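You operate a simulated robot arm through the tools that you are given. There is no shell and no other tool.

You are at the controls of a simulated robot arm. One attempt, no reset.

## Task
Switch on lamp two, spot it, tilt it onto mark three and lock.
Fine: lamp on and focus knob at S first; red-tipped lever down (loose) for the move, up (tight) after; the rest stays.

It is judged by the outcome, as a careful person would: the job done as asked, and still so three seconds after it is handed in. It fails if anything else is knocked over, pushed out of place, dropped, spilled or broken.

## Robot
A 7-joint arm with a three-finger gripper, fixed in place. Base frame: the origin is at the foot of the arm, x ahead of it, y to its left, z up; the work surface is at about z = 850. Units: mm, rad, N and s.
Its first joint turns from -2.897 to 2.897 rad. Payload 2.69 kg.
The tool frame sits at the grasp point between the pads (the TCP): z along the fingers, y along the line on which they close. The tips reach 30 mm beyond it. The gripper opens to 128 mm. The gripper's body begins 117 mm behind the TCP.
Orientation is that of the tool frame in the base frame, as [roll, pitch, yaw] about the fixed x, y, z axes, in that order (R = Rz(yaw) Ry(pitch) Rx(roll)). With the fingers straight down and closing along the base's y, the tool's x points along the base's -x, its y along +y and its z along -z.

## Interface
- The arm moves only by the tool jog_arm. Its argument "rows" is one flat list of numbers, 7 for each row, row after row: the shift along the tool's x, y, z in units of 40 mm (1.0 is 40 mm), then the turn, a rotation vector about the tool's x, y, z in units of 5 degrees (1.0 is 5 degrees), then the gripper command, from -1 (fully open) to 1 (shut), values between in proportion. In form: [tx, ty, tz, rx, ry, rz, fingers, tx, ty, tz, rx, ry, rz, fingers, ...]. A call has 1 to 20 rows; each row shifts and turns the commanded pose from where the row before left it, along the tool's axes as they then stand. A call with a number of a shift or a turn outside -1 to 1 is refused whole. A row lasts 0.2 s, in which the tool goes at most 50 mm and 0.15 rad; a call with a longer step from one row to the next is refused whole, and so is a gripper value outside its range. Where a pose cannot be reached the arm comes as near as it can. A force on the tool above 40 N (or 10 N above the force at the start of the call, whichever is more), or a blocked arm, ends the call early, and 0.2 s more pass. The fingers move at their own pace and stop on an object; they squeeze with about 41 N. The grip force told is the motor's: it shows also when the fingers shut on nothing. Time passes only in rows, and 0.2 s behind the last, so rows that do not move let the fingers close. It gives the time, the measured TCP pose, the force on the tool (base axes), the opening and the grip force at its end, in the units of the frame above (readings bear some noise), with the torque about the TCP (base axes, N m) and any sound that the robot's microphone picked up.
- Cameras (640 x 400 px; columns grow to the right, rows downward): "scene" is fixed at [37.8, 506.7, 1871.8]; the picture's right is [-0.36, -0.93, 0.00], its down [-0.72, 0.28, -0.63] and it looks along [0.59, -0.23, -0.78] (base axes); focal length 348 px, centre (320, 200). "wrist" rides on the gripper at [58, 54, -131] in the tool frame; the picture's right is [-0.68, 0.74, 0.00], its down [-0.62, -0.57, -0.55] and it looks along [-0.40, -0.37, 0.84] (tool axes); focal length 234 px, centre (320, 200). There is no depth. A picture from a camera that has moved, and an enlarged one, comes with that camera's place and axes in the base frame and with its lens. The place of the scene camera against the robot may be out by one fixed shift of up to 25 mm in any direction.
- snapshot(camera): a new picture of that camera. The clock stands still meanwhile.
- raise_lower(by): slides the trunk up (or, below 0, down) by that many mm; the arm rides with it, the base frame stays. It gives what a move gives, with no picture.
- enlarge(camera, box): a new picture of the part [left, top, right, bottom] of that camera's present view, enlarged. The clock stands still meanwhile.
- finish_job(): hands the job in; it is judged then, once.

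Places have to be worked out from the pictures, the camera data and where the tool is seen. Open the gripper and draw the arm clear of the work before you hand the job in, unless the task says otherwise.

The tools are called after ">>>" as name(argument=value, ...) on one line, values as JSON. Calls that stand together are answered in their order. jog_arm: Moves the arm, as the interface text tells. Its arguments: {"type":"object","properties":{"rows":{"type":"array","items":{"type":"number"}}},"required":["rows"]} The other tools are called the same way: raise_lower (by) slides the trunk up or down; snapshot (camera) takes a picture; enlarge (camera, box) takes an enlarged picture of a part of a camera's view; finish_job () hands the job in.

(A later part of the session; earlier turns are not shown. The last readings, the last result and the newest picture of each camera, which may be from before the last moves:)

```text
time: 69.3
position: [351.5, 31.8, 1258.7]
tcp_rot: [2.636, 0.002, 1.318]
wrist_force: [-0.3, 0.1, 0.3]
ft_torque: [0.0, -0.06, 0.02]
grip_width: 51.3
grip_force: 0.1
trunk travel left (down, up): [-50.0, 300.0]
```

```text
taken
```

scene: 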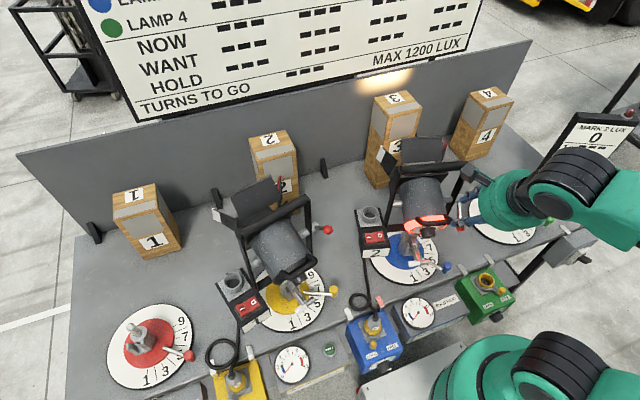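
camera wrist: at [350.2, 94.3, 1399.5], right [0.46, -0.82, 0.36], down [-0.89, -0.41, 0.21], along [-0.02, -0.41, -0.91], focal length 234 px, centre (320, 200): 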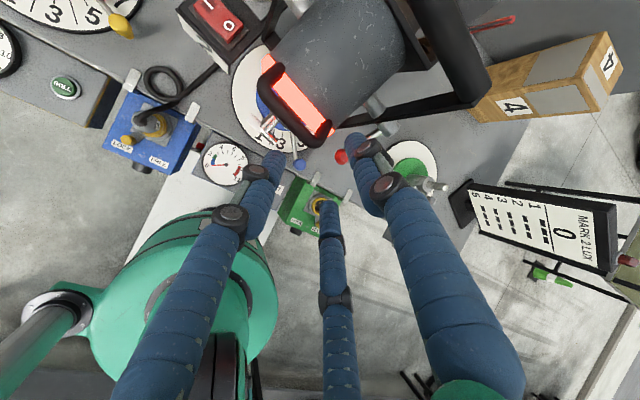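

Good top view of the handle and lamp. I zoom in to locate the bar.

>>> enlarge(camera="wrist", box=[230, 20, 410, 170])

>>> enlarge(camera="scene", box=[330, 50, 500, 200])

```text
2.67 times, centred on (320, 95) of wrist
camera zoom: at [350.2, 94.3, 1399.5], right [0.46, -0.82, 0.36], down [-0.89, -0.41, 0.21], along [-0.02, -0.41, -0.91], focal length 624 px, centre (320, 480)
```

zoom: 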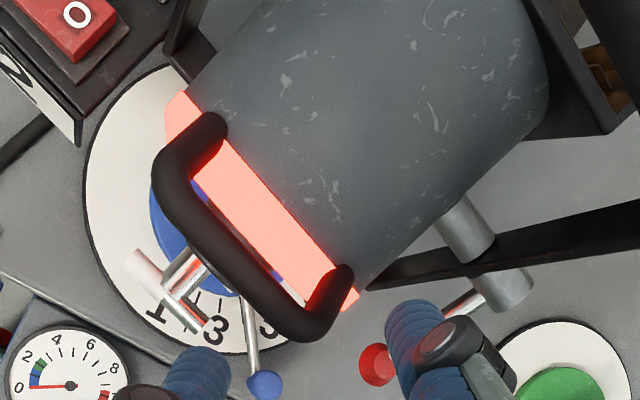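

```text
2.67 times, centred on (415, 125) of scene
camera zoom: at [37.8, 506.7, 1871.8], right [-0.36, -0.93, 0.0], down [-0.72, 0.28, -0.63], along [0.59, -0.23, -0.78], focal length 929 px, centre (67, 400)
```

zoom: 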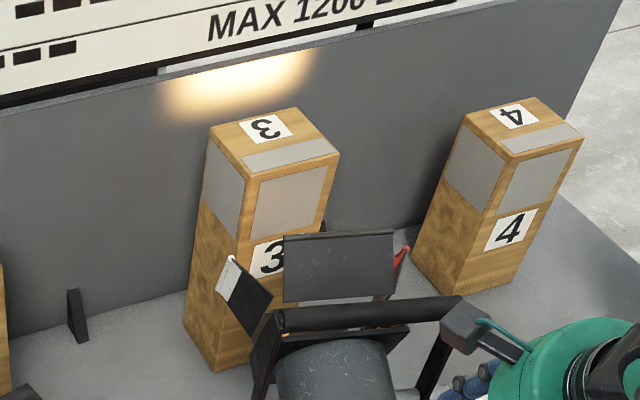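

The bar is a U standing off just behind and ~12 mm above the rim, centre near (402, 58, 1170). I'll pinch it from behind-above at about 55° lean; first I set that lean and move to a stand-off.

>>> jog_arm(rows=[0, 0, 0, -0.867, 0, 0, 0.2, 0, 0, 0, -0.867, 0, 0, 0.2, 0, 0, 0, -0.867, 0, 0, 0.2, 0, 0, 0, -0.867, 0, 0, 0.2, 0, 0, 0, -0.867, 0, 0, 0.2, 0, 0, 0, -0.867, 0, 0, 0.2, 0.467, -0.6625, -0.1, 0, 0, 0, 0.2, 0.467, -0.6625, -0.1, 0, 0, 0, 0.2, 0, 0, 0, 0, 0, 0, 0.2])

>>> snapshot(camera="wrist")

>>> enlarge(camera="scene", box=[370, 160, 490, 280])

```text
time: 71.3
position: [335.5, 62.7, 1230.8]
tcp_rot: [2.185, 0.0, 1.32]
wrist_force: [-0.3, -0.3, 0.7]
ft_torque: [0.05, 0.03, 0.06]
grip_width: 51.4
grip_force: 0.0
out of reach, approached as far as the arm can: row 8
trunk travel left (down, up): [-50.0, 300.0]
```

```text
taken
camera wrist: at [275.4, 140.0, 1351.2], right [0.24, -0.76, 0.6], down [-0.9, -0.41, -0.15], along [0.35, -0.51, -0.78], focal length 234 px, centre (320, 200)
```

wrist: 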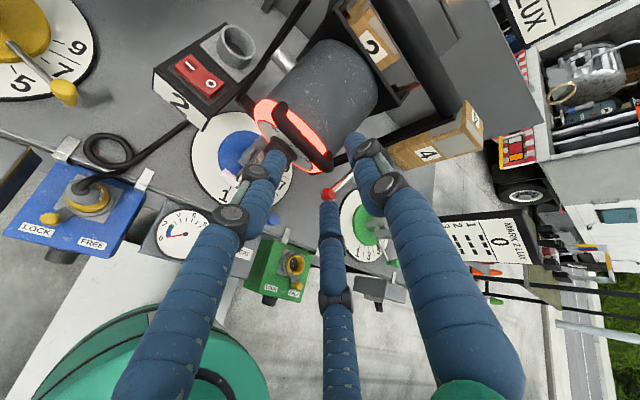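

```text
3.33 times, centred on (430, 220) of scene
camera zoom: at [37.8, 506.7, 1871.8], right [-0.36, -0.93, 0.0], down [-0.72, 0.28, -0.63], along [0.59, -0.23, -0.78], focal length 1162 px, centre (-47, 133)
```

zoom: 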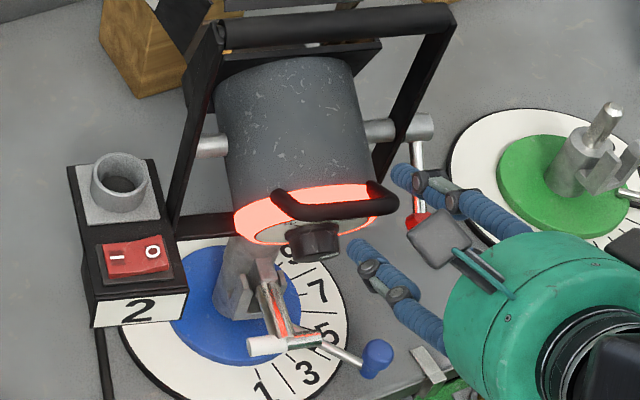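

One row was out of reach, but the stand-off is good. I zoom to verify the bar's place relative to the fingers.

>>> enlarge(camera="wrist", box=[240, 70, 400, 210])

```text
2.86 times, centred on (320, 140) of wrist
camera zoom: at [275.4, 140.0, 1351.2], right [0.24, -0.76, 0.6], down [-0.9, -0.41, -0.15], along [0.35, -0.51, -0.78], focal length 669 px, centre (320, 371)
```

zoom: 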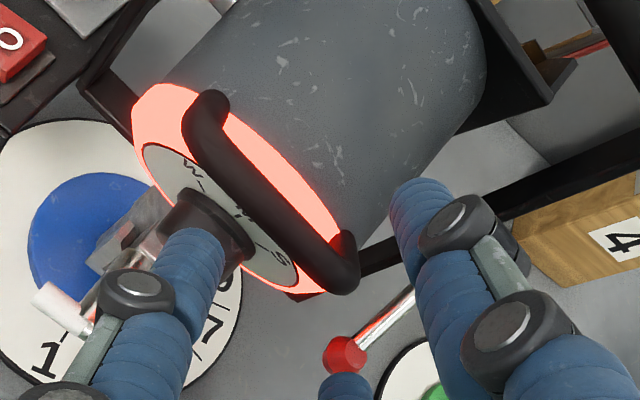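

The bar centre is confirmed within ~2 mm. I shift sideways and advance about half way.

>>> jog_arm(rows=[0.15, -0.21, 0.4, 0, 0, 0, 0.2, 0.14, -0.21, 0.45, 0, 0, 0, 0.2, 0, 0, 0, 0, 0, 0, 0.2])

>>> enlarge(camera="wrist", box=[240, 90, 400, 230])

>>> enlarge(camera="scene", box=[370, 160, 490, 280])

```text
time: 72.1
position: [360.1, 67.9, 1199.5]
tcp_rot: [2.186, 0.002, 1.322]
wrist_force: [0.3, -0.1, -0.7]
ft_torque: [-0.03, -0.06, 0.01]
grip_width: 51.2
grip_force: 0.1
out of reach, approached as far as the arm can: row 2
trunk travel left (down, up): [-50.0, 300.0]
```

```text
2.86 times, centred on (320, 160) of wrist
camera zoom: at [299.5, 144.7, 1318.7], right [0.25, -0.76, 0.6], down [-0.9, -0.41, -0.14], along [0.35, -0.51, -0.78], focal length 669 px, centre (320, 314)
```

zoom: 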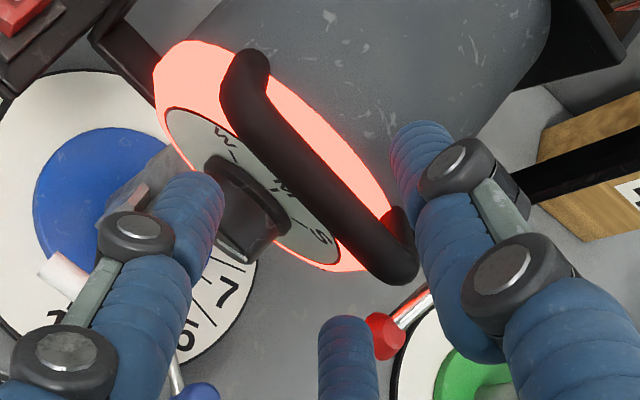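

```text
3.33 times, centred on (430, 220) of scene
camera zoom: at [37.8, 506.7, 1871.8], right [-0.36, -0.93, 0.0], down [-0.72, 0.28, -0.63], along [0.59, -0.23, -0.78], focal length 1162 px, centre (-47, 133)
```

zoom: 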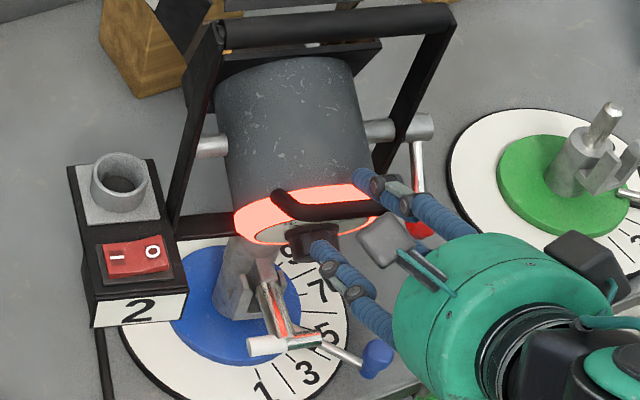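

The bar lies between the front finger and the rear pair. I advance the last 28 mm in small steps.

>>> jog_arm(rows=[0, -0.04, 0.2, 0, 0, 0, 0.2, 0, -0.03, 0.2, 0, 0, 0, 0.2, 0, 0, 0.15, 0, 0, 0, 0.2, 0, 0, 0.12, 0, 0, 0, 0.2, 0, 0, 0, 0, 0, 0, 0.2])

>>> enlarge(camera="wrist", box=[240, 90, 400, 230])

>>> enlarge(camera="scene", box=[370, 160, 490, 280])

```text
time: 73.3
position: [380.2, 62.2, 1180.8]
tcp_rot: [2.182, 0.001, 1.316]
wrist_force: [0.2, -0.7, 0.2]
ft_torque: [0.0, -0.02, 0.0]
grip_width: 51.4
grip_force: 0.1
trunk travel left (down, up): [-50.0, 300.0]
```

```text
2.86 times, centred on (320, 160) of wrist
camera zoom: at [319.6, 139.2, 1300.6], right [0.24, -0.76, 0.6], down [-0.9, -0.4, -0.15], along [0.36, -0.51, -0.78], focal length 669 px, centre (320, 314)
```

zoom: 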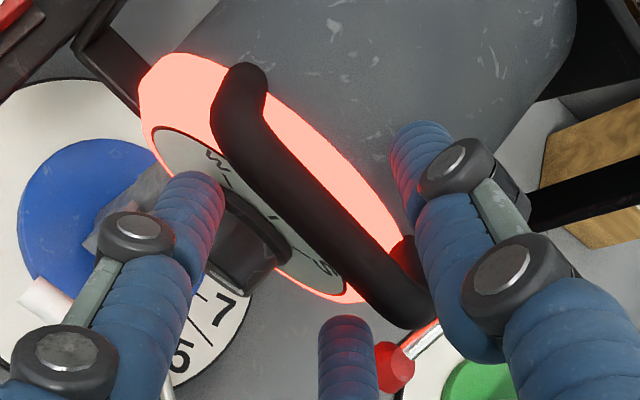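

```text
3.33 times, centred on (430, 220) of scene
camera zoom: at [37.8, 506.7, 1871.8], right [-0.36, -0.93, 0.0], down [-0.72, 0.28, -0.63], along [0.59, -0.23, -0.78], focal length 1162 px, centre (-47, 133)
```

zoom: 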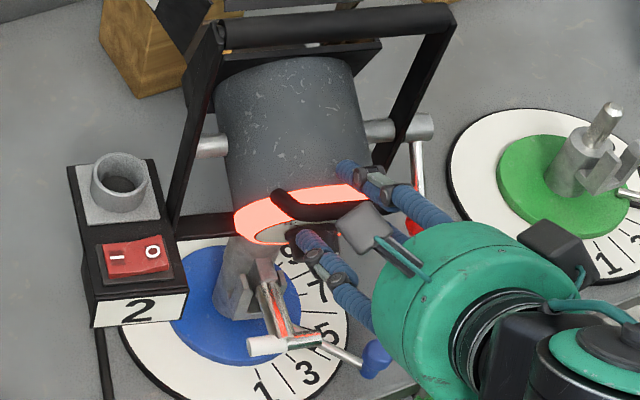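

The bar is within the mouth, tips only ~4 mm past its centre. I advance 4 mm more and close on it.

>>> jog_arm(rows=[0, 0.03, 0.1, 0, 0, 0, 0.2, 0, 0, 0, 0, 0, 0, 0.4, 0, 0, 0, 0, 0, 0, 0.6, 0, 0, 0, 0, 0, 0, 0.75, 0, 0, 0, 0, 0, 0, 0.8, 0, 0, 0, 0, 0, 0, 0.8])

>>> enlarge(camera="wrist", box=[240, 90, 400, 230])

>>> enlarge(camera="scene", box=[370, 160, 490, 280])

```text
time: 74.7
position: [384.3, 61.1, 1178.7]
tcp_rot: [2.181, 0.001, 1.318]
wrist_force: [0.4, -4.0, 0.3]
ft_torque: [0.33, -0.01, -0.32]
grip_width: 21.1
grip_force: 41.2
trunk travel left (down, up): [-50.0, 300.0]
```

```text
2.86 times, centred on (320, 160) of wrist
camera zoom: at [324.3, 138.1, 1299.3], right [0.24, -0.76, 0.6], down [-0.9, -0.4, -0.15], along [0.36, -0.51, -0.78], focal length 669 px, centre (320, 314)
```

zoom: 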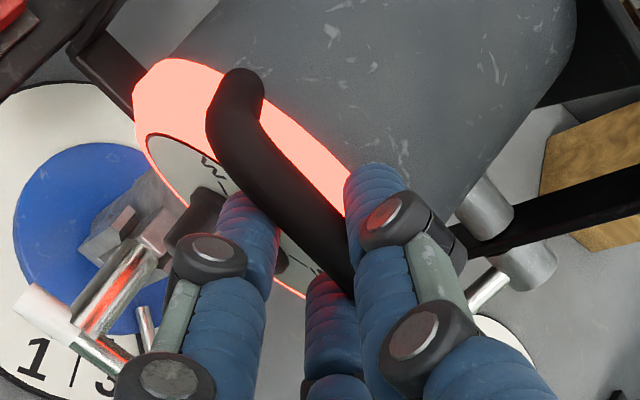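

```text
3.33 times, centred on (430, 220) of scene
camera zoom: at [37.8, 506.7, 1871.8], right [-0.36, -0.93, 0.0], down [-0.72, 0.28, -0.63], along [0.59, -0.23, -0.78], focal length 1162 px, centre (-47, 133)
```

zoom: 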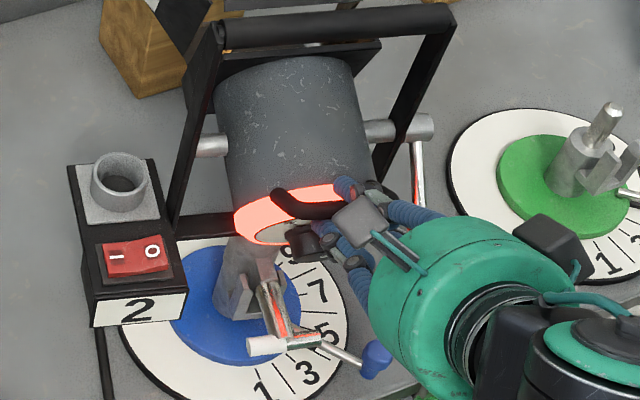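

The bar is gripped (21 mm, 41 N). I begin tilting the lamp's front down, 4° about the tilt axis, and check the light.

>>> jog_arm(rows=[0, 0.098, -0.026, 0.4, 0, 0, 0.8, 0, 0.098, -0.026, 0.4, 0, 0, 0.8, 0, 0, 0, 0, 0, 0, 0.8])

>>> enlarge(camera="scene", box=[330, 50, 500, 200])

>>> enlarge(camera="scene", box=[370, 160, 490, 280])

```text
time: 75.5
position: [386.7, 61.1, 1185.6]
tcp_rot: [2.254, 0.002, 1.319]
wrist_force: [8.3, -8.2, -0.2]
ft_torque: [0.28, -0.04, -0.53]
grip_width: 21.2
grip_force: 40.8
trunk travel left (down, up): [-50.0, 300.0]
```

```text
2.67 times, centred on (415, 125) of scene
camera zoom: at [37.8, 506.7, 1871.8], right [-0.36, -0.93, 0.0], down [-0.72, 0.28, -0.63], along [0.59, -0.23, -0.78], focal length 929 px, centre (67, 400)
```

zoom: 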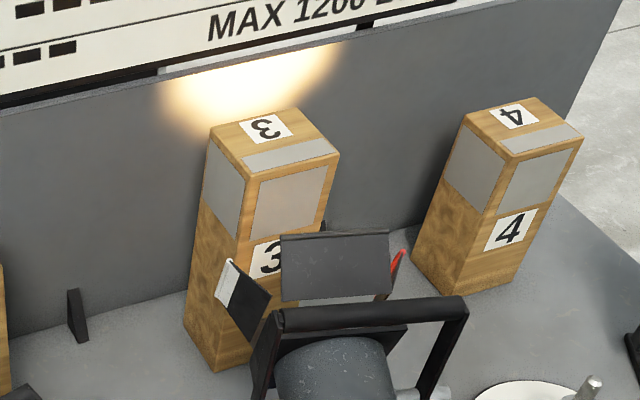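

```text
3.33 times, centred on (430, 220) of scene
camera zoom: at [37.8, 506.7, 1871.8], right [-0.36, -0.93, 0.0], down [-0.72, 0.28, -0.63], along [0.59, -0.23, -0.78], focal length 1162 px, centre (-47, 133)
```

zoom: 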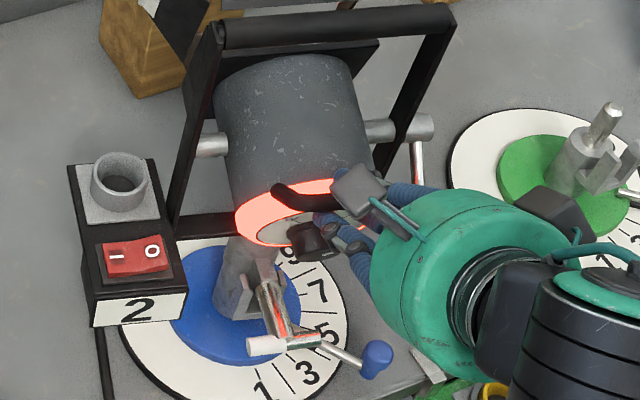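

The light pool came down with the tilt and forces stay low. I continue 6° more.

>>> jog_arm(rows=[0, 0.098, -0.026, 0.4, 0, 0, 0.8, 0, 0.098, -0.026, 0.4, 0, 0, 0.8, 0, 0.098, -0.026, 0.4, 0, 0, 0.8, 0, 0, 0, 0, 0, 0, 0.8])

>>> enlarge(camera="scene", box=[330, 50, 500, 200])

>>> enlarge(camera="scene", box=[370, 160, 490, 280])

```text
time: 76.5
position: [392.3, 59.3, 1197.4]
tcp_rot: [2.357, 0.001, 1.32]
wrist_force: [11.4, -5.2, 0.6]
ft_torque: [0.69, -0.21, -0.04]
grip_width: 20.8
grip_force: 40.8
trunk travel left (down, up): [-50.0, 300.0]
```

```text
2.67 times, centred on (415, 125) of scene
camera zoom: at [37.8, 506.7, 1871.8], right [-0.36, -0.93, 0.0], down [-0.72, 0.28, -0.63], along [0.59, -0.23, -0.78], focal length 929 px, centre (67, 400)
```

zoom: 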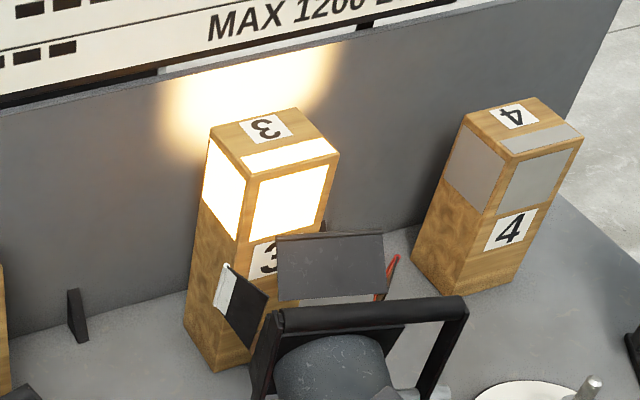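

```text
3.33 times, centred on (430, 220) of scene
camera zoom: at [37.8, 506.7, 1871.8], right [-0.36, -0.93, 0.0], down [-0.72, 0.28, -0.63], along [0.59, -0.23, -0.78], focal length 1162 px, centre (-47, 133)
```

zoom: 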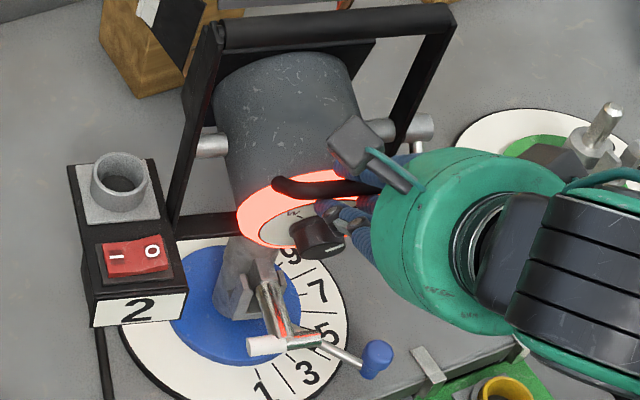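

Mark three's patches now light up, but the beam centre still passes above (I estimate +16°). I continue 8° more.

>>> jog_arm(rows=[0, 0.098, -0.02, 0.4, 0, 0, 0.8, 0, 0.098, -0.02, 0.4, 0, 0, 0.8, 0, 0.098, -0.02, 0.4, 0, 0, 0.8, 0, 0.098, -0.02, 0.4, 0, 0, 0.8, 0, 0, 0, 0, 0, 0, 0.8])

>>> enlarge(camera="scene", box=[330, 50, 500, 200])

>>> enlarge(camera="scene", box=[370, 160, 490, 280])

>>> snapshot(camera="wrist")

```text
time: 77.7
position: [402.3, 56.2, 1209.4]
tcp_rot: [2.496, 0.002, 1.319]
wrist_force: [5.5, -6.7, -1.2]
ft_torque: [0.56, -0.18, -0.32]
grip_width: 21.0
grip_force: 41.0
trunk travel left (down, up): [-50.0, 300.0]
```

```text
2.67 times, centred on (415, 125) of scene
camera zoom: at [37.8, 506.7, 1871.8], right [-0.36, -0.93, 0.0], down [-0.72, 0.28, -0.63], along [0.59, -0.23, -0.78], focal length 929 px, centre (67, 400)
```

zoom: 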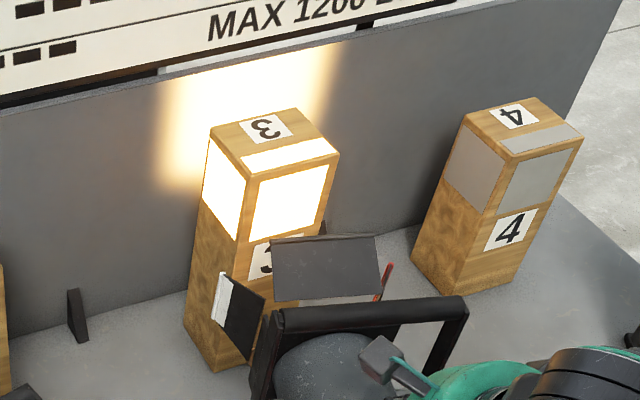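

```text
3.33 times, centred on (430, 220) of scene
camera zoom: at [37.8, 506.7, 1871.8], right [-0.36, -0.93, 0.0], down [-0.72, 0.28, -0.63], along [0.59, -0.23, -0.78], focal length 1162 px, centre (-47, 133)
```

zoom: 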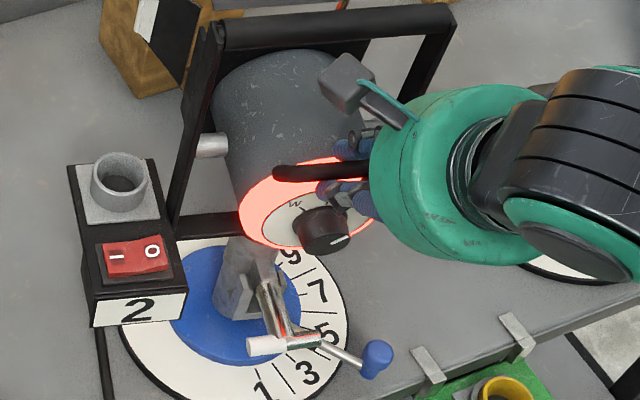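

```text
taken
camera wrist: at [381.4, 123.2, 1347.6], right [0.4, -0.8, 0.44], down [-0.91, -0.4, 0.1], along [0.1, -0.44, -0.89], focal length 234 px, centre (320, 200)
```

wrist: 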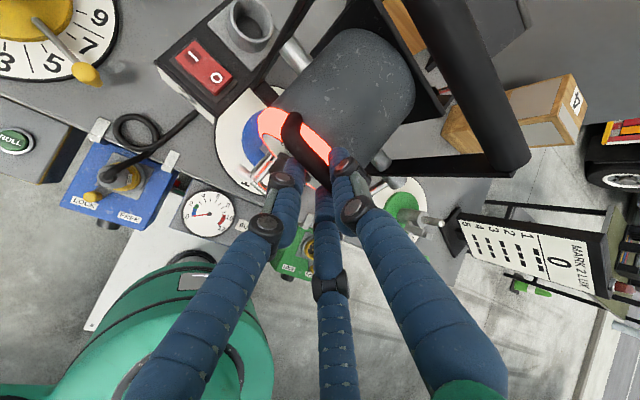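

Beam centre is now about +5°. The patch centre lies at about −1° from the lamp, so I tilt 6° more.

>>> jog_arm(rows=[0, 0.098, -0.02, 0.4, 0, 0, 0.8, 0, 0.098, -0.02, 0.4, 0, 0, 0.8, 0, 0.098, -0.02, 0.4, 0, 0, 0.8, 0, 0, 0, 0, 0, 0, 0.8])

>>> enlarge(camera="scene", box=[330, 50, 500, 200])

>>> enlarge(camera="scene", box=[370, 130, 490, 250])

>>> snapshot(camera="scene")

```text
time: 78.7
position: [409.6, 53.8, 1219.6]
tcp_rot: [2.6, 0.002, 1.32]
wrist_force: [-1.1, 0.2, 0.3]
ft_torque: [0.98, -0.2, 0.0]
grip_width: 20.9
grip_force: 41.3
trunk travel left (down, up): [-50.0, 300.0]
```

```text
2.67 times, centred on (415, 125) of scene
camera zoom: at [37.8, 506.7, 1871.8], right [-0.36, -0.93, 0.0], down [-0.72, 0.28, -0.63], along [0.59, -0.23, -0.78], focal length 929 px, centre (67, 400)
```

zoom: 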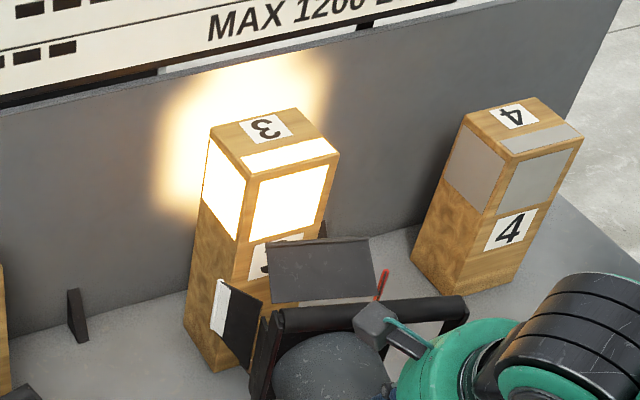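

```text
3.33 times, centred on (430, 190) of scene
camera zoom: at [37.8, 506.7, 1871.8], right [-0.36, -0.93, 0.0], down [-0.72, 0.28, -0.63], along [0.59, -0.23, -0.78], focal length 1162 px, centre (-47, 233)
```

zoom: 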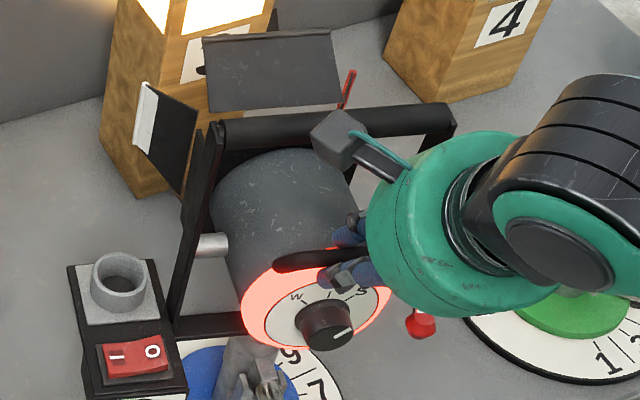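

```text
taken
```

scene: 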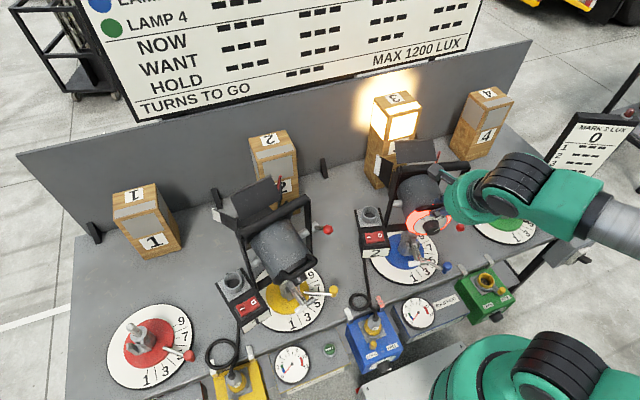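

The pool is now nearly a full circle around mark three, centred about its patch height. I zoom to judge the centring.

>>> enlarge(camera="scene", box=[350, 50, 450, 150])

>>> enlarge(camera="wrist", box=[200, 0, 640, 200])

```text
4.00 times, centred on (400, 100) of scene
camera zoom: at [37.8, 506.7, 1871.8], right [-0.36, -0.93, 0.0], down [-0.72, 0.28, -0.63], along [0.59, -0.23, -0.78], focal length 1394 px, centre (0, 600)
```

zoom: 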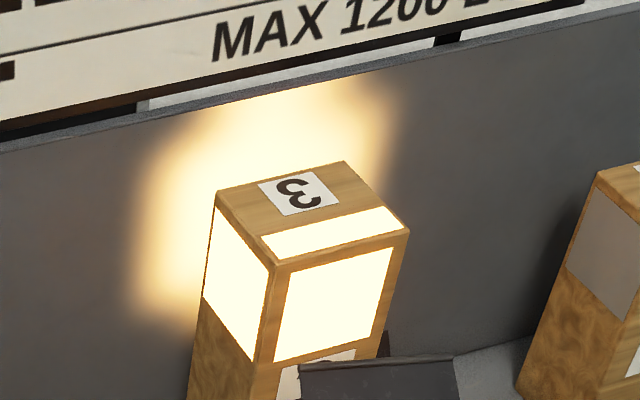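

```text
1.45 times, centred on (420, 100) of wrist
camera zoom: at [402.9, 117.4, 1359.4], right [0.44, -0.81, 0.38], down [-0.9, -0.41, 0.18], along [0.01, -0.42, -0.91], focal length 341 px, centre (174, 346)
```

zoom: 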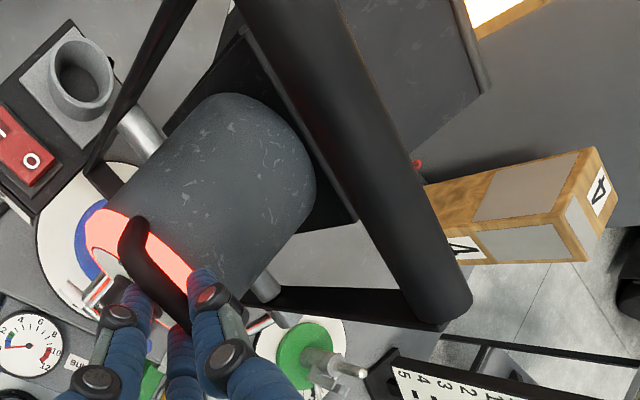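

I need the lamp's true pitch; I zoom on the rear dial, whose ellipse tells its tilt.

>>> enlarge(camera="scene", box=[410, 190, 460, 240])

>>> enlarge(camera="wrist", box=[220, 90, 340, 210])

```text
8.00 times, centred on (435, 215) of scene
camera zoom: at [37.8, 506.7, 1871.8], right [-0.36, -0.93, 0.0], down [-0.72, 0.28, -0.63], along [0.59, -0.23, -0.78], focal length 2788 px, centre (-600, 80)
```

zoom: 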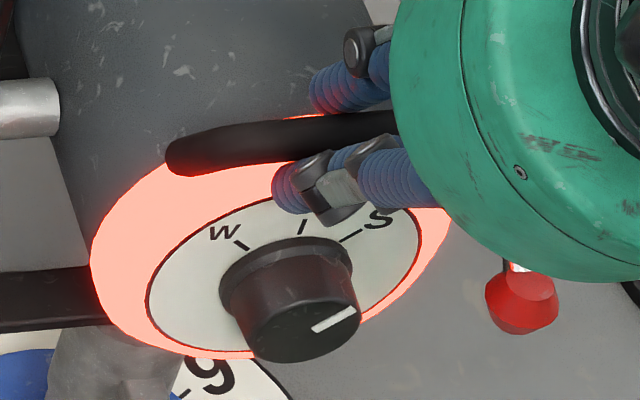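

```text
3.33 times, centred on (280, 150) of wrist
camera zoom: at [402.9, 117.4, 1359.4], right [0.44, -0.81, 0.38], down [-0.9, -0.41, 0.18], along [0.01, -0.42, -0.91], focal length 781 px, centre (453, 367)
```

zoom: 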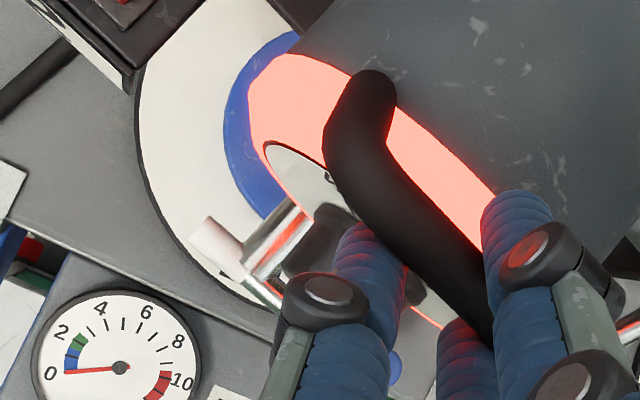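

The pointer is plainly at S, and the dial's shape suggests the lamp is near level. I release the handle gently, back off, and see whether the lamp holds.

>>> jog_arm(rows=[0, 0, 0, 0, 0, 0, 0.65, 0, 0, 0, 0, 0, 0, 0.5, 0, 0, 0, 0, 0, 0, 0.25, 0, 0, 0, 0, 0, 0, 0.2])

>>> enlarge(camera="scene", box=[350, 50, 450, 150])

>>> enlarge(camera="scene", box=[370, 130, 490, 250])

```text
time: 79.7
position: [410.1, 53.7, 1219.8]
tcp_rot: [2.6, 0.004, 1.32]
wrist_force: [0.1, -0.8, -0.6]
ft_torque: [-0.01, -0.01, -0.01]
grip_width: 51.1
grip_force: 0.0
trunk travel left (down, up): [-50.0, 300.0]
```

```text
4.00 times, centred on (400, 100) of scene
camera zoom: at [37.8, 506.7, 1871.8], right [-0.36, -0.93, 0.0], down [-0.72, 0.28, -0.63], along [0.59, -0.23, -0.78], focal length 1394 px, centre (0, 600)
```

zoom: 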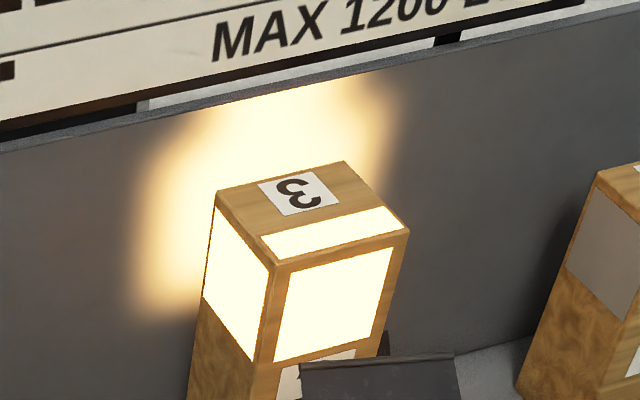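

```text
3.33 times, centred on (430, 190) of scene
camera zoom: at [37.8, 506.7, 1871.8], right [-0.36, -0.93, 0.0], down [-0.72, 0.28, -0.63], along [0.59, -0.23, -0.78], focal length 1162 px, centre (-47, 233)
```

zoom: 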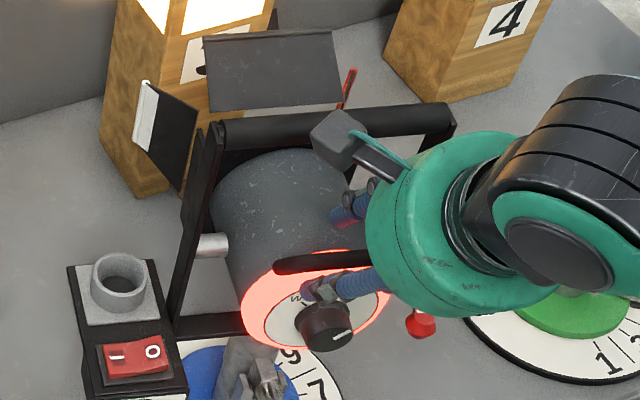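

The lamp holds its new tilt by friction. To judge the aim well I need the wall's true distance, so I zoom on the wall–table junction and then view from the wrist after backing off.

>>> jog_arm(rows=[0, 0, -0.5, 0, 0, 0, 0.2, 0, 0, -0.8, 0, 0, 0, 0.2, 0, 0, -0.8, 0, 0, 0, 0.2, 0, 0, 0, 0, 0, 0, 0.2])

>>> enlarge(camera="scene", box=[310, 110, 410, 210])

>>> enlarge(camera="scene", box=[400, 80, 540, 180])

>>> enlarge(camera="scene", box=[200, 100, 360, 220])

>>> snapshot(camera="wrist")

```text
time: 80.7
position: [368.0, 66.5, 1292.4]
tcp_rot: [2.6, 0.003, 1.319]
wrist_force: [-0.2, -0.6, 0.5]
ft_torque: [0.01, -0.06, 0.01]
grip_width: 51.2
grip_force: 0.0
trunk travel left (down, up): [-50.0, 300.0]
```

```text
4.00 times, centred on (360, 160) of scene
camera zoom: at [37.8, 506.7, 1871.8], right [-0.36, -0.93, 0.0], down [-0.72, 0.28, -0.63], along [0.59, -0.23, -0.78], focal length 1394 px, centre (160, 360)
```

zoom: 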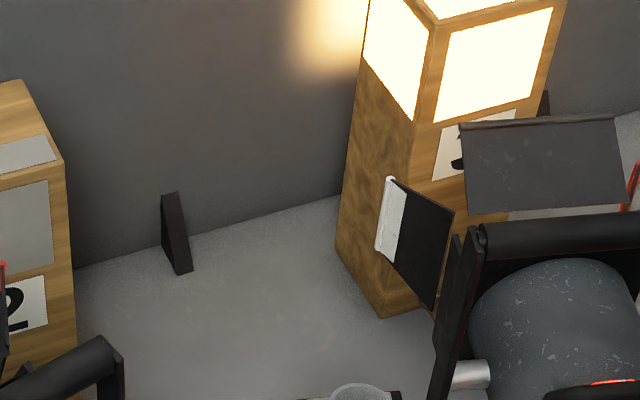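

```text
4.00 times, centred on (470, 130) of scene
camera zoom: at [37.8, 506.7, 1871.8], right [-0.36, -0.93, 0.0], down [-0.72, 0.28, -0.63], along [0.59, -0.23, -0.78], focal length 1394 px, centre (-280, 480)
```

zoom: 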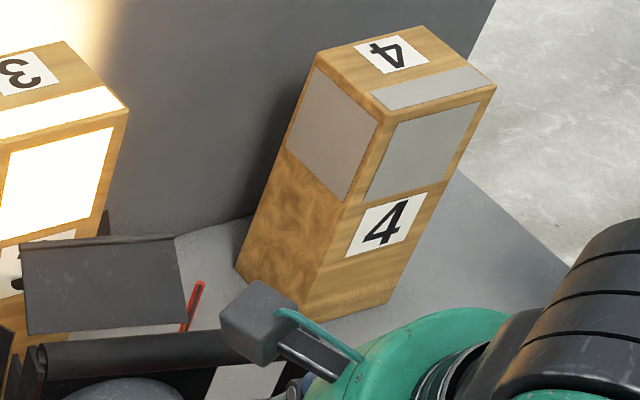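

```text
3.33 times, centred on (280, 160) of scene
camera zoom: at [37.8, 506.7, 1871.8], right [-0.36, -0.93, 0.0], down [-0.72, 0.28, -0.63], along [0.59, -0.23, -0.78], focal length 1162 px, centre (453, 333)
```

zoom: 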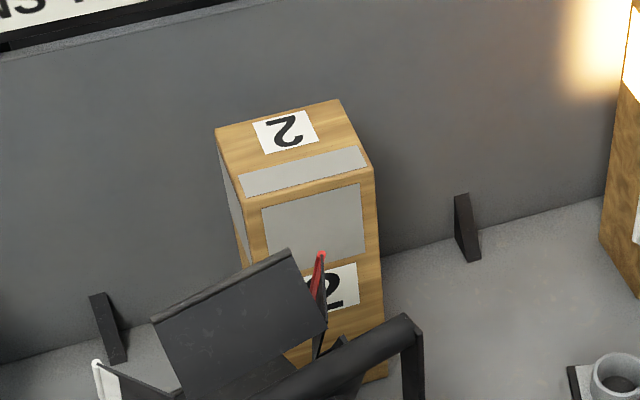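

```text
taken
camera wrist: at [360.9, 129.2, 1432.4], right [0.44, -0.81, 0.38], down [-0.9, -0.4, 0.18], along [0.01, -0.42, -0.91], focal length 234 px, centre (320, 200)
```

wrist: 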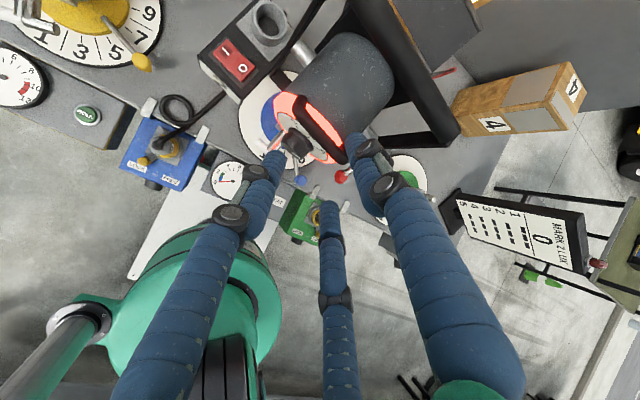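

The wall is at x≈948, which puts the beam axis at about z≈1126 on mark three's face (patch 1085–1178) – close to centre. I take a clearer look at the rear dial to confirm the pitch.

>>> enlarge(camera="scene", box=[412, 200, 456, 244])

>>> enlarge(camera="scene", box=[370, 130, 490, 250])

```text
9.09 times, centred on (434, 222) of scene
camera zoom: at [37.8, 506.7, 1871.8], right [-0.36, -0.93, 0.0], down [-0.72, 0.28, -0.63], along [0.59, -0.23, -0.78], focal length 3168 px, centre (-716, 0)
```

zoom: 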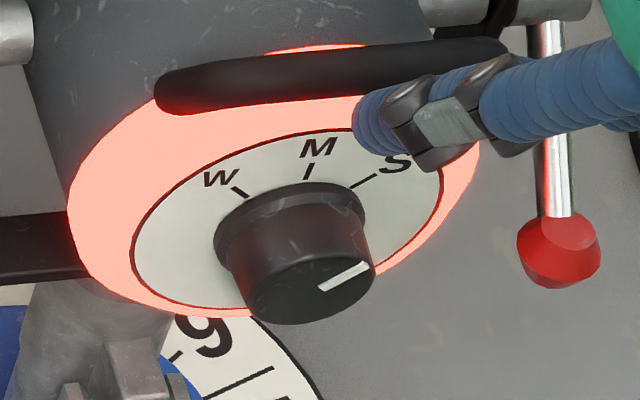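

```text
3.33 times, centred on (430, 190) of scene
camera zoom: at [37.8, 506.7, 1871.8], right [-0.36, -0.93, 0.0], down [-0.72, 0.28, -0.63], along [0.59, -0.23, -0.78], focal length 1162 px, centre (-47, 233)
```

zoom: 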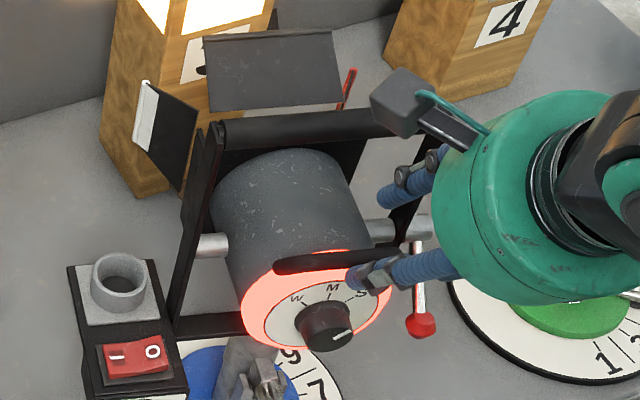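

The dial ellipse gives pitch ≈ +1° and azimuth ≈ −17°, agreeing with the light pool: the beam axis meets mark three's patch near its mid-height. Now to lock: I turn the hand back to the lever orientation.

>>> jog_arm(rows=[0, 0, -0.3, -0.7, 0, 0, 0.2, 0, 0, 0, -0.7, 0, 0, 0.2, 0, 0, 0, -0.7, 0, 0, 0.2, 0, 0, 0, -0.7, 0, 0, 0.2, 0, 0, 0, 0, 0, -1, 0.2, 0, 0, 0, 0, 0, -1, 0.2, 0, 0, 0, 0, 0, -1, 0.2, 0, 0, 0, 0, 0, -1, 0.2, 0, 0, 0, 0, 0, -1, 0.2, 0, 0, 0, 0, 0, -1, 0.2, 0, 0, 0, 0, 0, -1, 0.2, 0, 0, 0, 0, 0, -1, 0.2, 0, 0, 0, 0, 0, -1, 0.2, 0, 0, 0, 0, 0, -1, 0.2, 0, 0, 0, 0, 0, -1, 0.2, 0, 0, 0, 0, 0, -1, 0.2])

>>> snapshot(camera="wrist")

>>> enlarge(camera="scene", box=[350, 50, 450, 150])

```text
time: 84.1
position: [360.8, 66.2, 1300.6]
tcp_rot: [2.68, 0.658, 2.206]
wrist_force: [0.1, -0.3, -0.3]
ft_torque: [0.01, -0.03, -0.05]
grip_width: 50.9
grip_force: 0.0
trunk travel left (down, up): [-50.0, 300.0]
```

```text
taken
camera wrist: at [273.8, 168.6, 1377.7], right [0.73, 0.12, 0.67], down [-0.4, -0.72, 0.57], along [0.55, -0.68, -0.47], focal length 234 px, centre (320, 200)
```

wrist: 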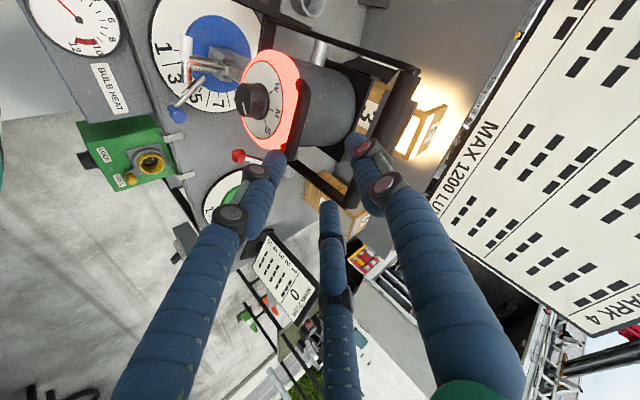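

```text
4.00 times, centred on (400, 100) of scene
camera zoom: at [37.8, 506.7, 1871.8], right [-0.36, -0.93, 0.0], down [-0.72, 0.28, -0.63], along [0.59, -0.23, -0.78], focal length 1394 px, centre (0, 600)
```

zoom: 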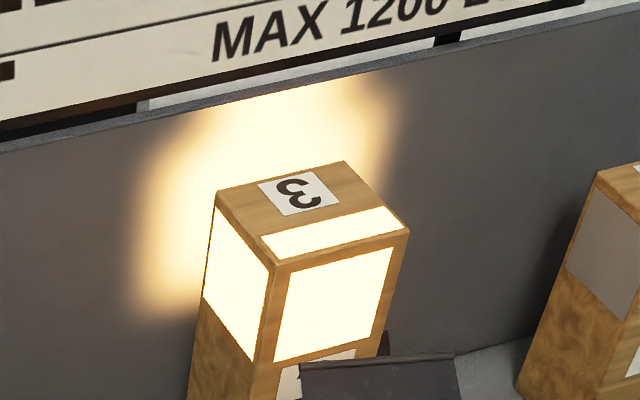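

The pool hasn't moved. This wrist view looks over the lamp at mark three, so I zoom there for another check of the aim.

>>> enlarge(camera="wrist", box=[330, 50, 490, 180])

>>> enlarge(camera="wrist", box=[215, 40, 335, 180])

```text
3.08 times, centred on (410, 115) of wrist
camera zoom: at [273.8, 168.6, 1377.7], right [0.73, 0.12, 0.67], down [-0.4, -0.72, 0.57], along [0.55, -0.68, -0.47], focal length 720 px, centre (43, 462)
```

zoom: 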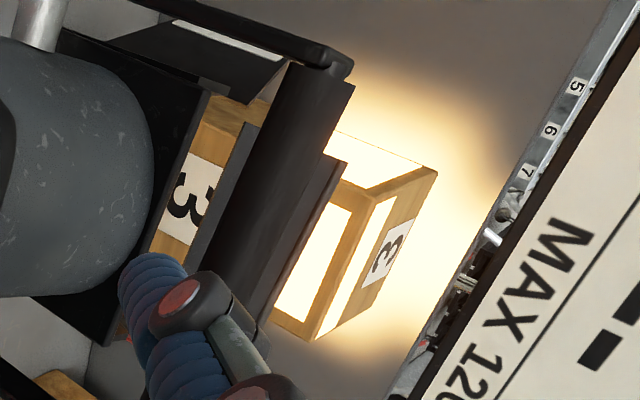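

```text
2.86 times, centred on (275, 110) of wrist
camera zoom: at [273.8, 168.6, 1377.7], right [0.73, 0.12, 0.67], down [-0.4, -0.72, 0.57], along [0.55, -0.68, -0.47], focal length 669 px, centre (449, 457)
```

zoom: 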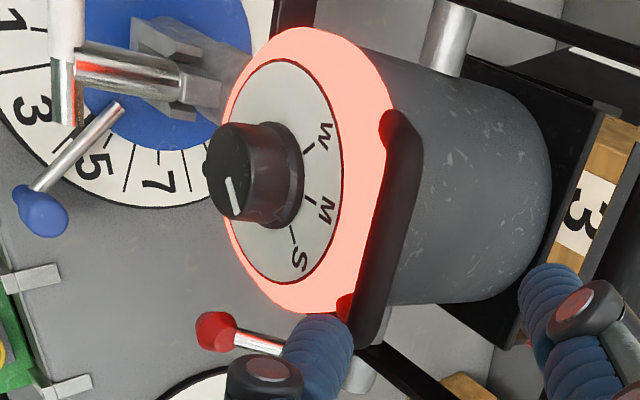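

Aim confirmed: the pool is centred about z≈1130 at the wall and the pointer is on S. I move over to the lowered lever.

>>> jog_arm(rows=[-0.21, -0.8, 0.371, 0, 0, 0, 0.2, -0.21, -0.8, 0.371, 0, 0, 0, 0.2, -0.21, -0.8, 0.371, 0, 0, 0, 0.2, 0.555, -0.331, 0.59, 0, 0, 0, 0.2, 0.555, -0.331, 0.59, 0, 0, 0, 0.2, 0.555, -0.331, 0.59, 0, 0, 0, 0.2, 0, 0, 0, 0, 0, 0, 0.2])

>>> snapshot(camera="wrist")

>>> enlarge(camera="wrist", box=[260, 70, 380, 210])

```text
time: 85.7
position: [344.4, -30.0, 1145.8]
tcp_rot: [2.677, 0.66, 2.206]
wrist_force: [-0.2, 0.5, 0.2]
ft_torque: [0.0, -0.04, 0.0]
grip_width: 51.0
grip_force: 0.0
trunk travel left (down, up): [-50.0, 300.0]
```

```text
taken
camera wrist: at [257.6, 72.2, 1222.6], right [0.73, 0.12, 0.67], down [-0.4, -0.72, 0.57], along [0.55, -0.68, -0.47], focal length 234 px, centre (320, 200)
```

wrist: 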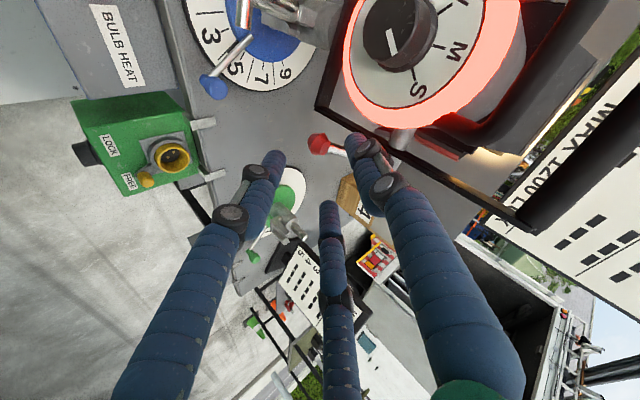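

```text
2.86 times, centred on (320, 140) of wrist
camera zoom: at [257.6, 72.2, 1222.6], right [0.73, 0.12, 0.67], down [-0.4, -0.72, 0.57], along [0.55, -0.68, -0.47], focal length 669 px, centre (320, 371)
```

zoom: 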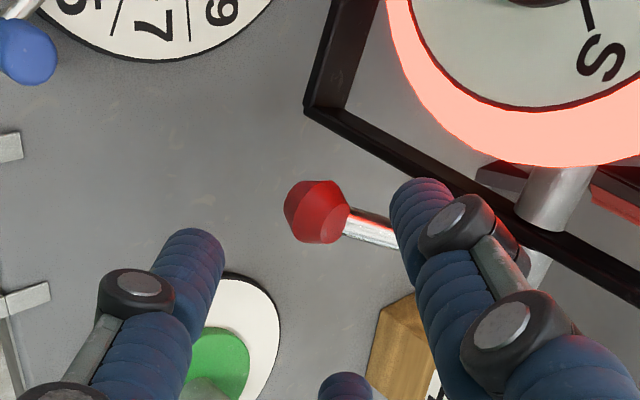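

The lowered ball is at about (409, −46, 1079), straight ahead. I advance onto it.

>>> jog_arm(rows=[0, 0, 0.8, 0, 0, 0, 0.25, 0, 0, 0.7, 0, 0, 0, 0.28, 0, 0, 0.4, 0, 0, 0, 0.28, 0, 0, 0.35, 0, 0, 0, 0.28, 0, 0, 0, 0, 0, 0, 0.28])

>>> enlarge(camera="wrist", box=[260, 110, 380, 230])

>>> enlarge(camera="scene", box=[370, 120, 510, 260])

```text
time: 86.9
position: [406.9, -44.6, 1083.2]
tcp_rot: [2.68, 0.661, 2.206]
wrist_force: [-0.6, 0.4, -0.4]
ft_torque: [-0.01, -0.03, -0.01]
grip_width: 46.1
grip_force: 0.0
trunk travel left (down, up): [-50.0, 300.0]
```

```text
3.33 times, centred on (320, 170) of wrist
camera zoom: at [320.0, 56.8, 1158.6], right [0.73, 0.12, 0.67], down [-0.4, -0.72, 0.57], along [0.55, -0.68, -0.47], focal length 781 px, centre (320, 300)
```

zoom: 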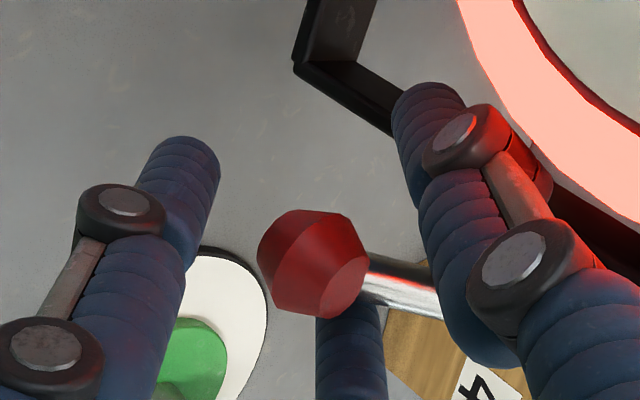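

```text
2.86 times, centred on (440, 190) of scene
camera zoom: at [37.8, 506.7, 1871.8], right [-0.36, -0.93, 0.0], down [-0.72, 0.28, -0.63], along [0.59, -0.23, -0.78], focal length 996 px, centre (-23, 229)
```

zoom: 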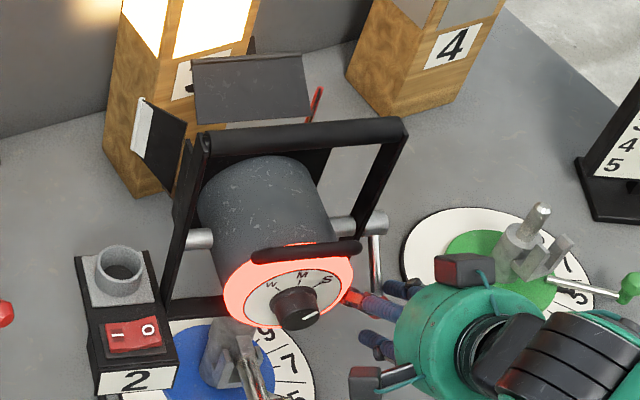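

The ball is caged with its shaft between the fingers. I close firmly.

>>> jog_arm(rows=[0, 0, 0, 0, 0, 0, 0.5, 0, 0, 0, 0, 0, 0, 0.65, 0, 0, 0, 0, 0, 0, 0.85, 0, 0, 0, 0, 0, 0, 1, 0, 0, 0, 0, 0, 0, 1])

>>> enlarge(camera="wrist", box=[260, 110, 380, 230])

```text
time: 88.1
position: [407.6, -45.1, 1082.6]
tcp_rot: [2.679, 0.66, 2.207]
wrist_force: [-0.7, -9.6, 4.2]
ft_torque: [-0.26, -0.03, -0.2]
grip_width: 26.7
grip_force: 40.7
trunk travel left (down, up): [-50.0, 300.0]
```

```text
3.33 times, centred on (320, 170) of wrist
camera zoom: at [319.7, 56.3, 1159.0], right [0.73, 0.12, 0.67], down [-0.4, -0.72, 0.57], along [0.55, -0.68, -0.47], focal length 781 px, centre (320, 300)
```

zoom: 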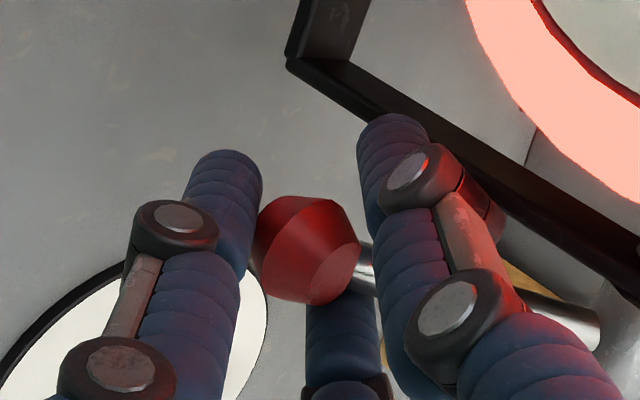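

Firm grip (40 N). I ease the small side load and start swinging the lever up along its arc.

>>> jog_arm(rows=[-0.04, -0.05, 0.01, 0, 0, 0, 1, -0.043, 0.024, -0.368, 0, 0, 0, 1, -0.1, 0.057, -0.351, 0, 0, 0, 1, 0, 0, 0, 0, 0, 0, 1])

>>> enlarge(camera="wrist", box=[260, 110, 380, 230])

>>> enlarge(camera="scene", box=[370, 120, 510, 260])

```text
time: 89.2
position: [388.6, -44.9, 1106.3]
tcp_rot: [2.685, 0.656, 2.208]
wrist_force: [-10.3, -14.3, 2.2]
ft_torque: [-0.39, -0.18, -0.13]
grip_width: 23.9
grip_force: 41.3
trunk travel left (down, up): [-50.0, 300.0]
stopped in row 4: the force on the tool passed its limit at 41 N (the readings are from after the stop); the commanded pose is now the measured one
```

```text
3.33 times, centred on (320, 170) of wrist
camera zoom: at [302.4, 57.2, 1183.1], right [0.73, 0.12, 0.67], down [-0.4, -0.72, 0.57], along [0.55, -0.69, -0.48], focal length 781 px, centre (320, 300)
```

zoom: 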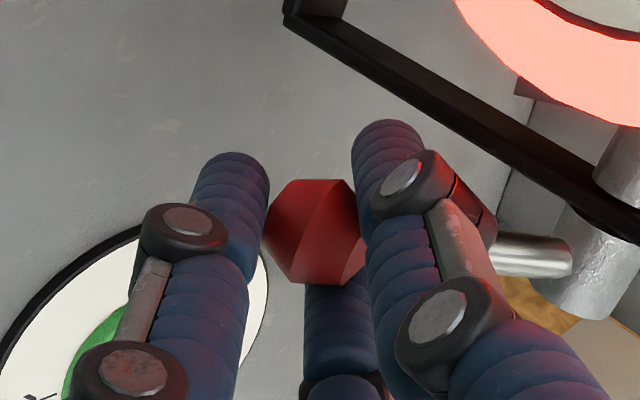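

```text
2.86 times, centred on (440, 190) of scene
camera zoom: at [37.8, 506.7, 1871.8], right [-0.36, -0.93, 0.0], down [-0.72, 0.28, -0.63], along [0.59, -0.23, -0.78], focal length 996 px, centre (-23, 229)
```

zoom: 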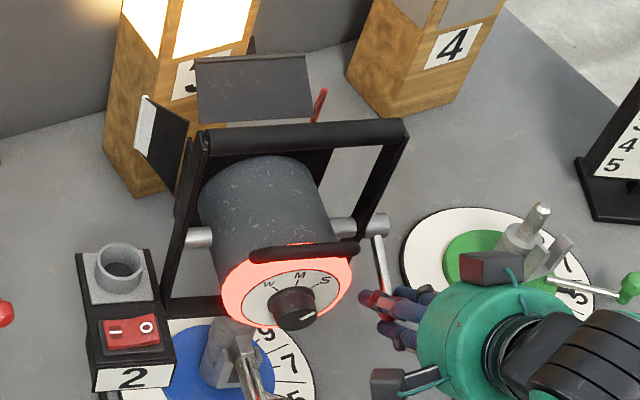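

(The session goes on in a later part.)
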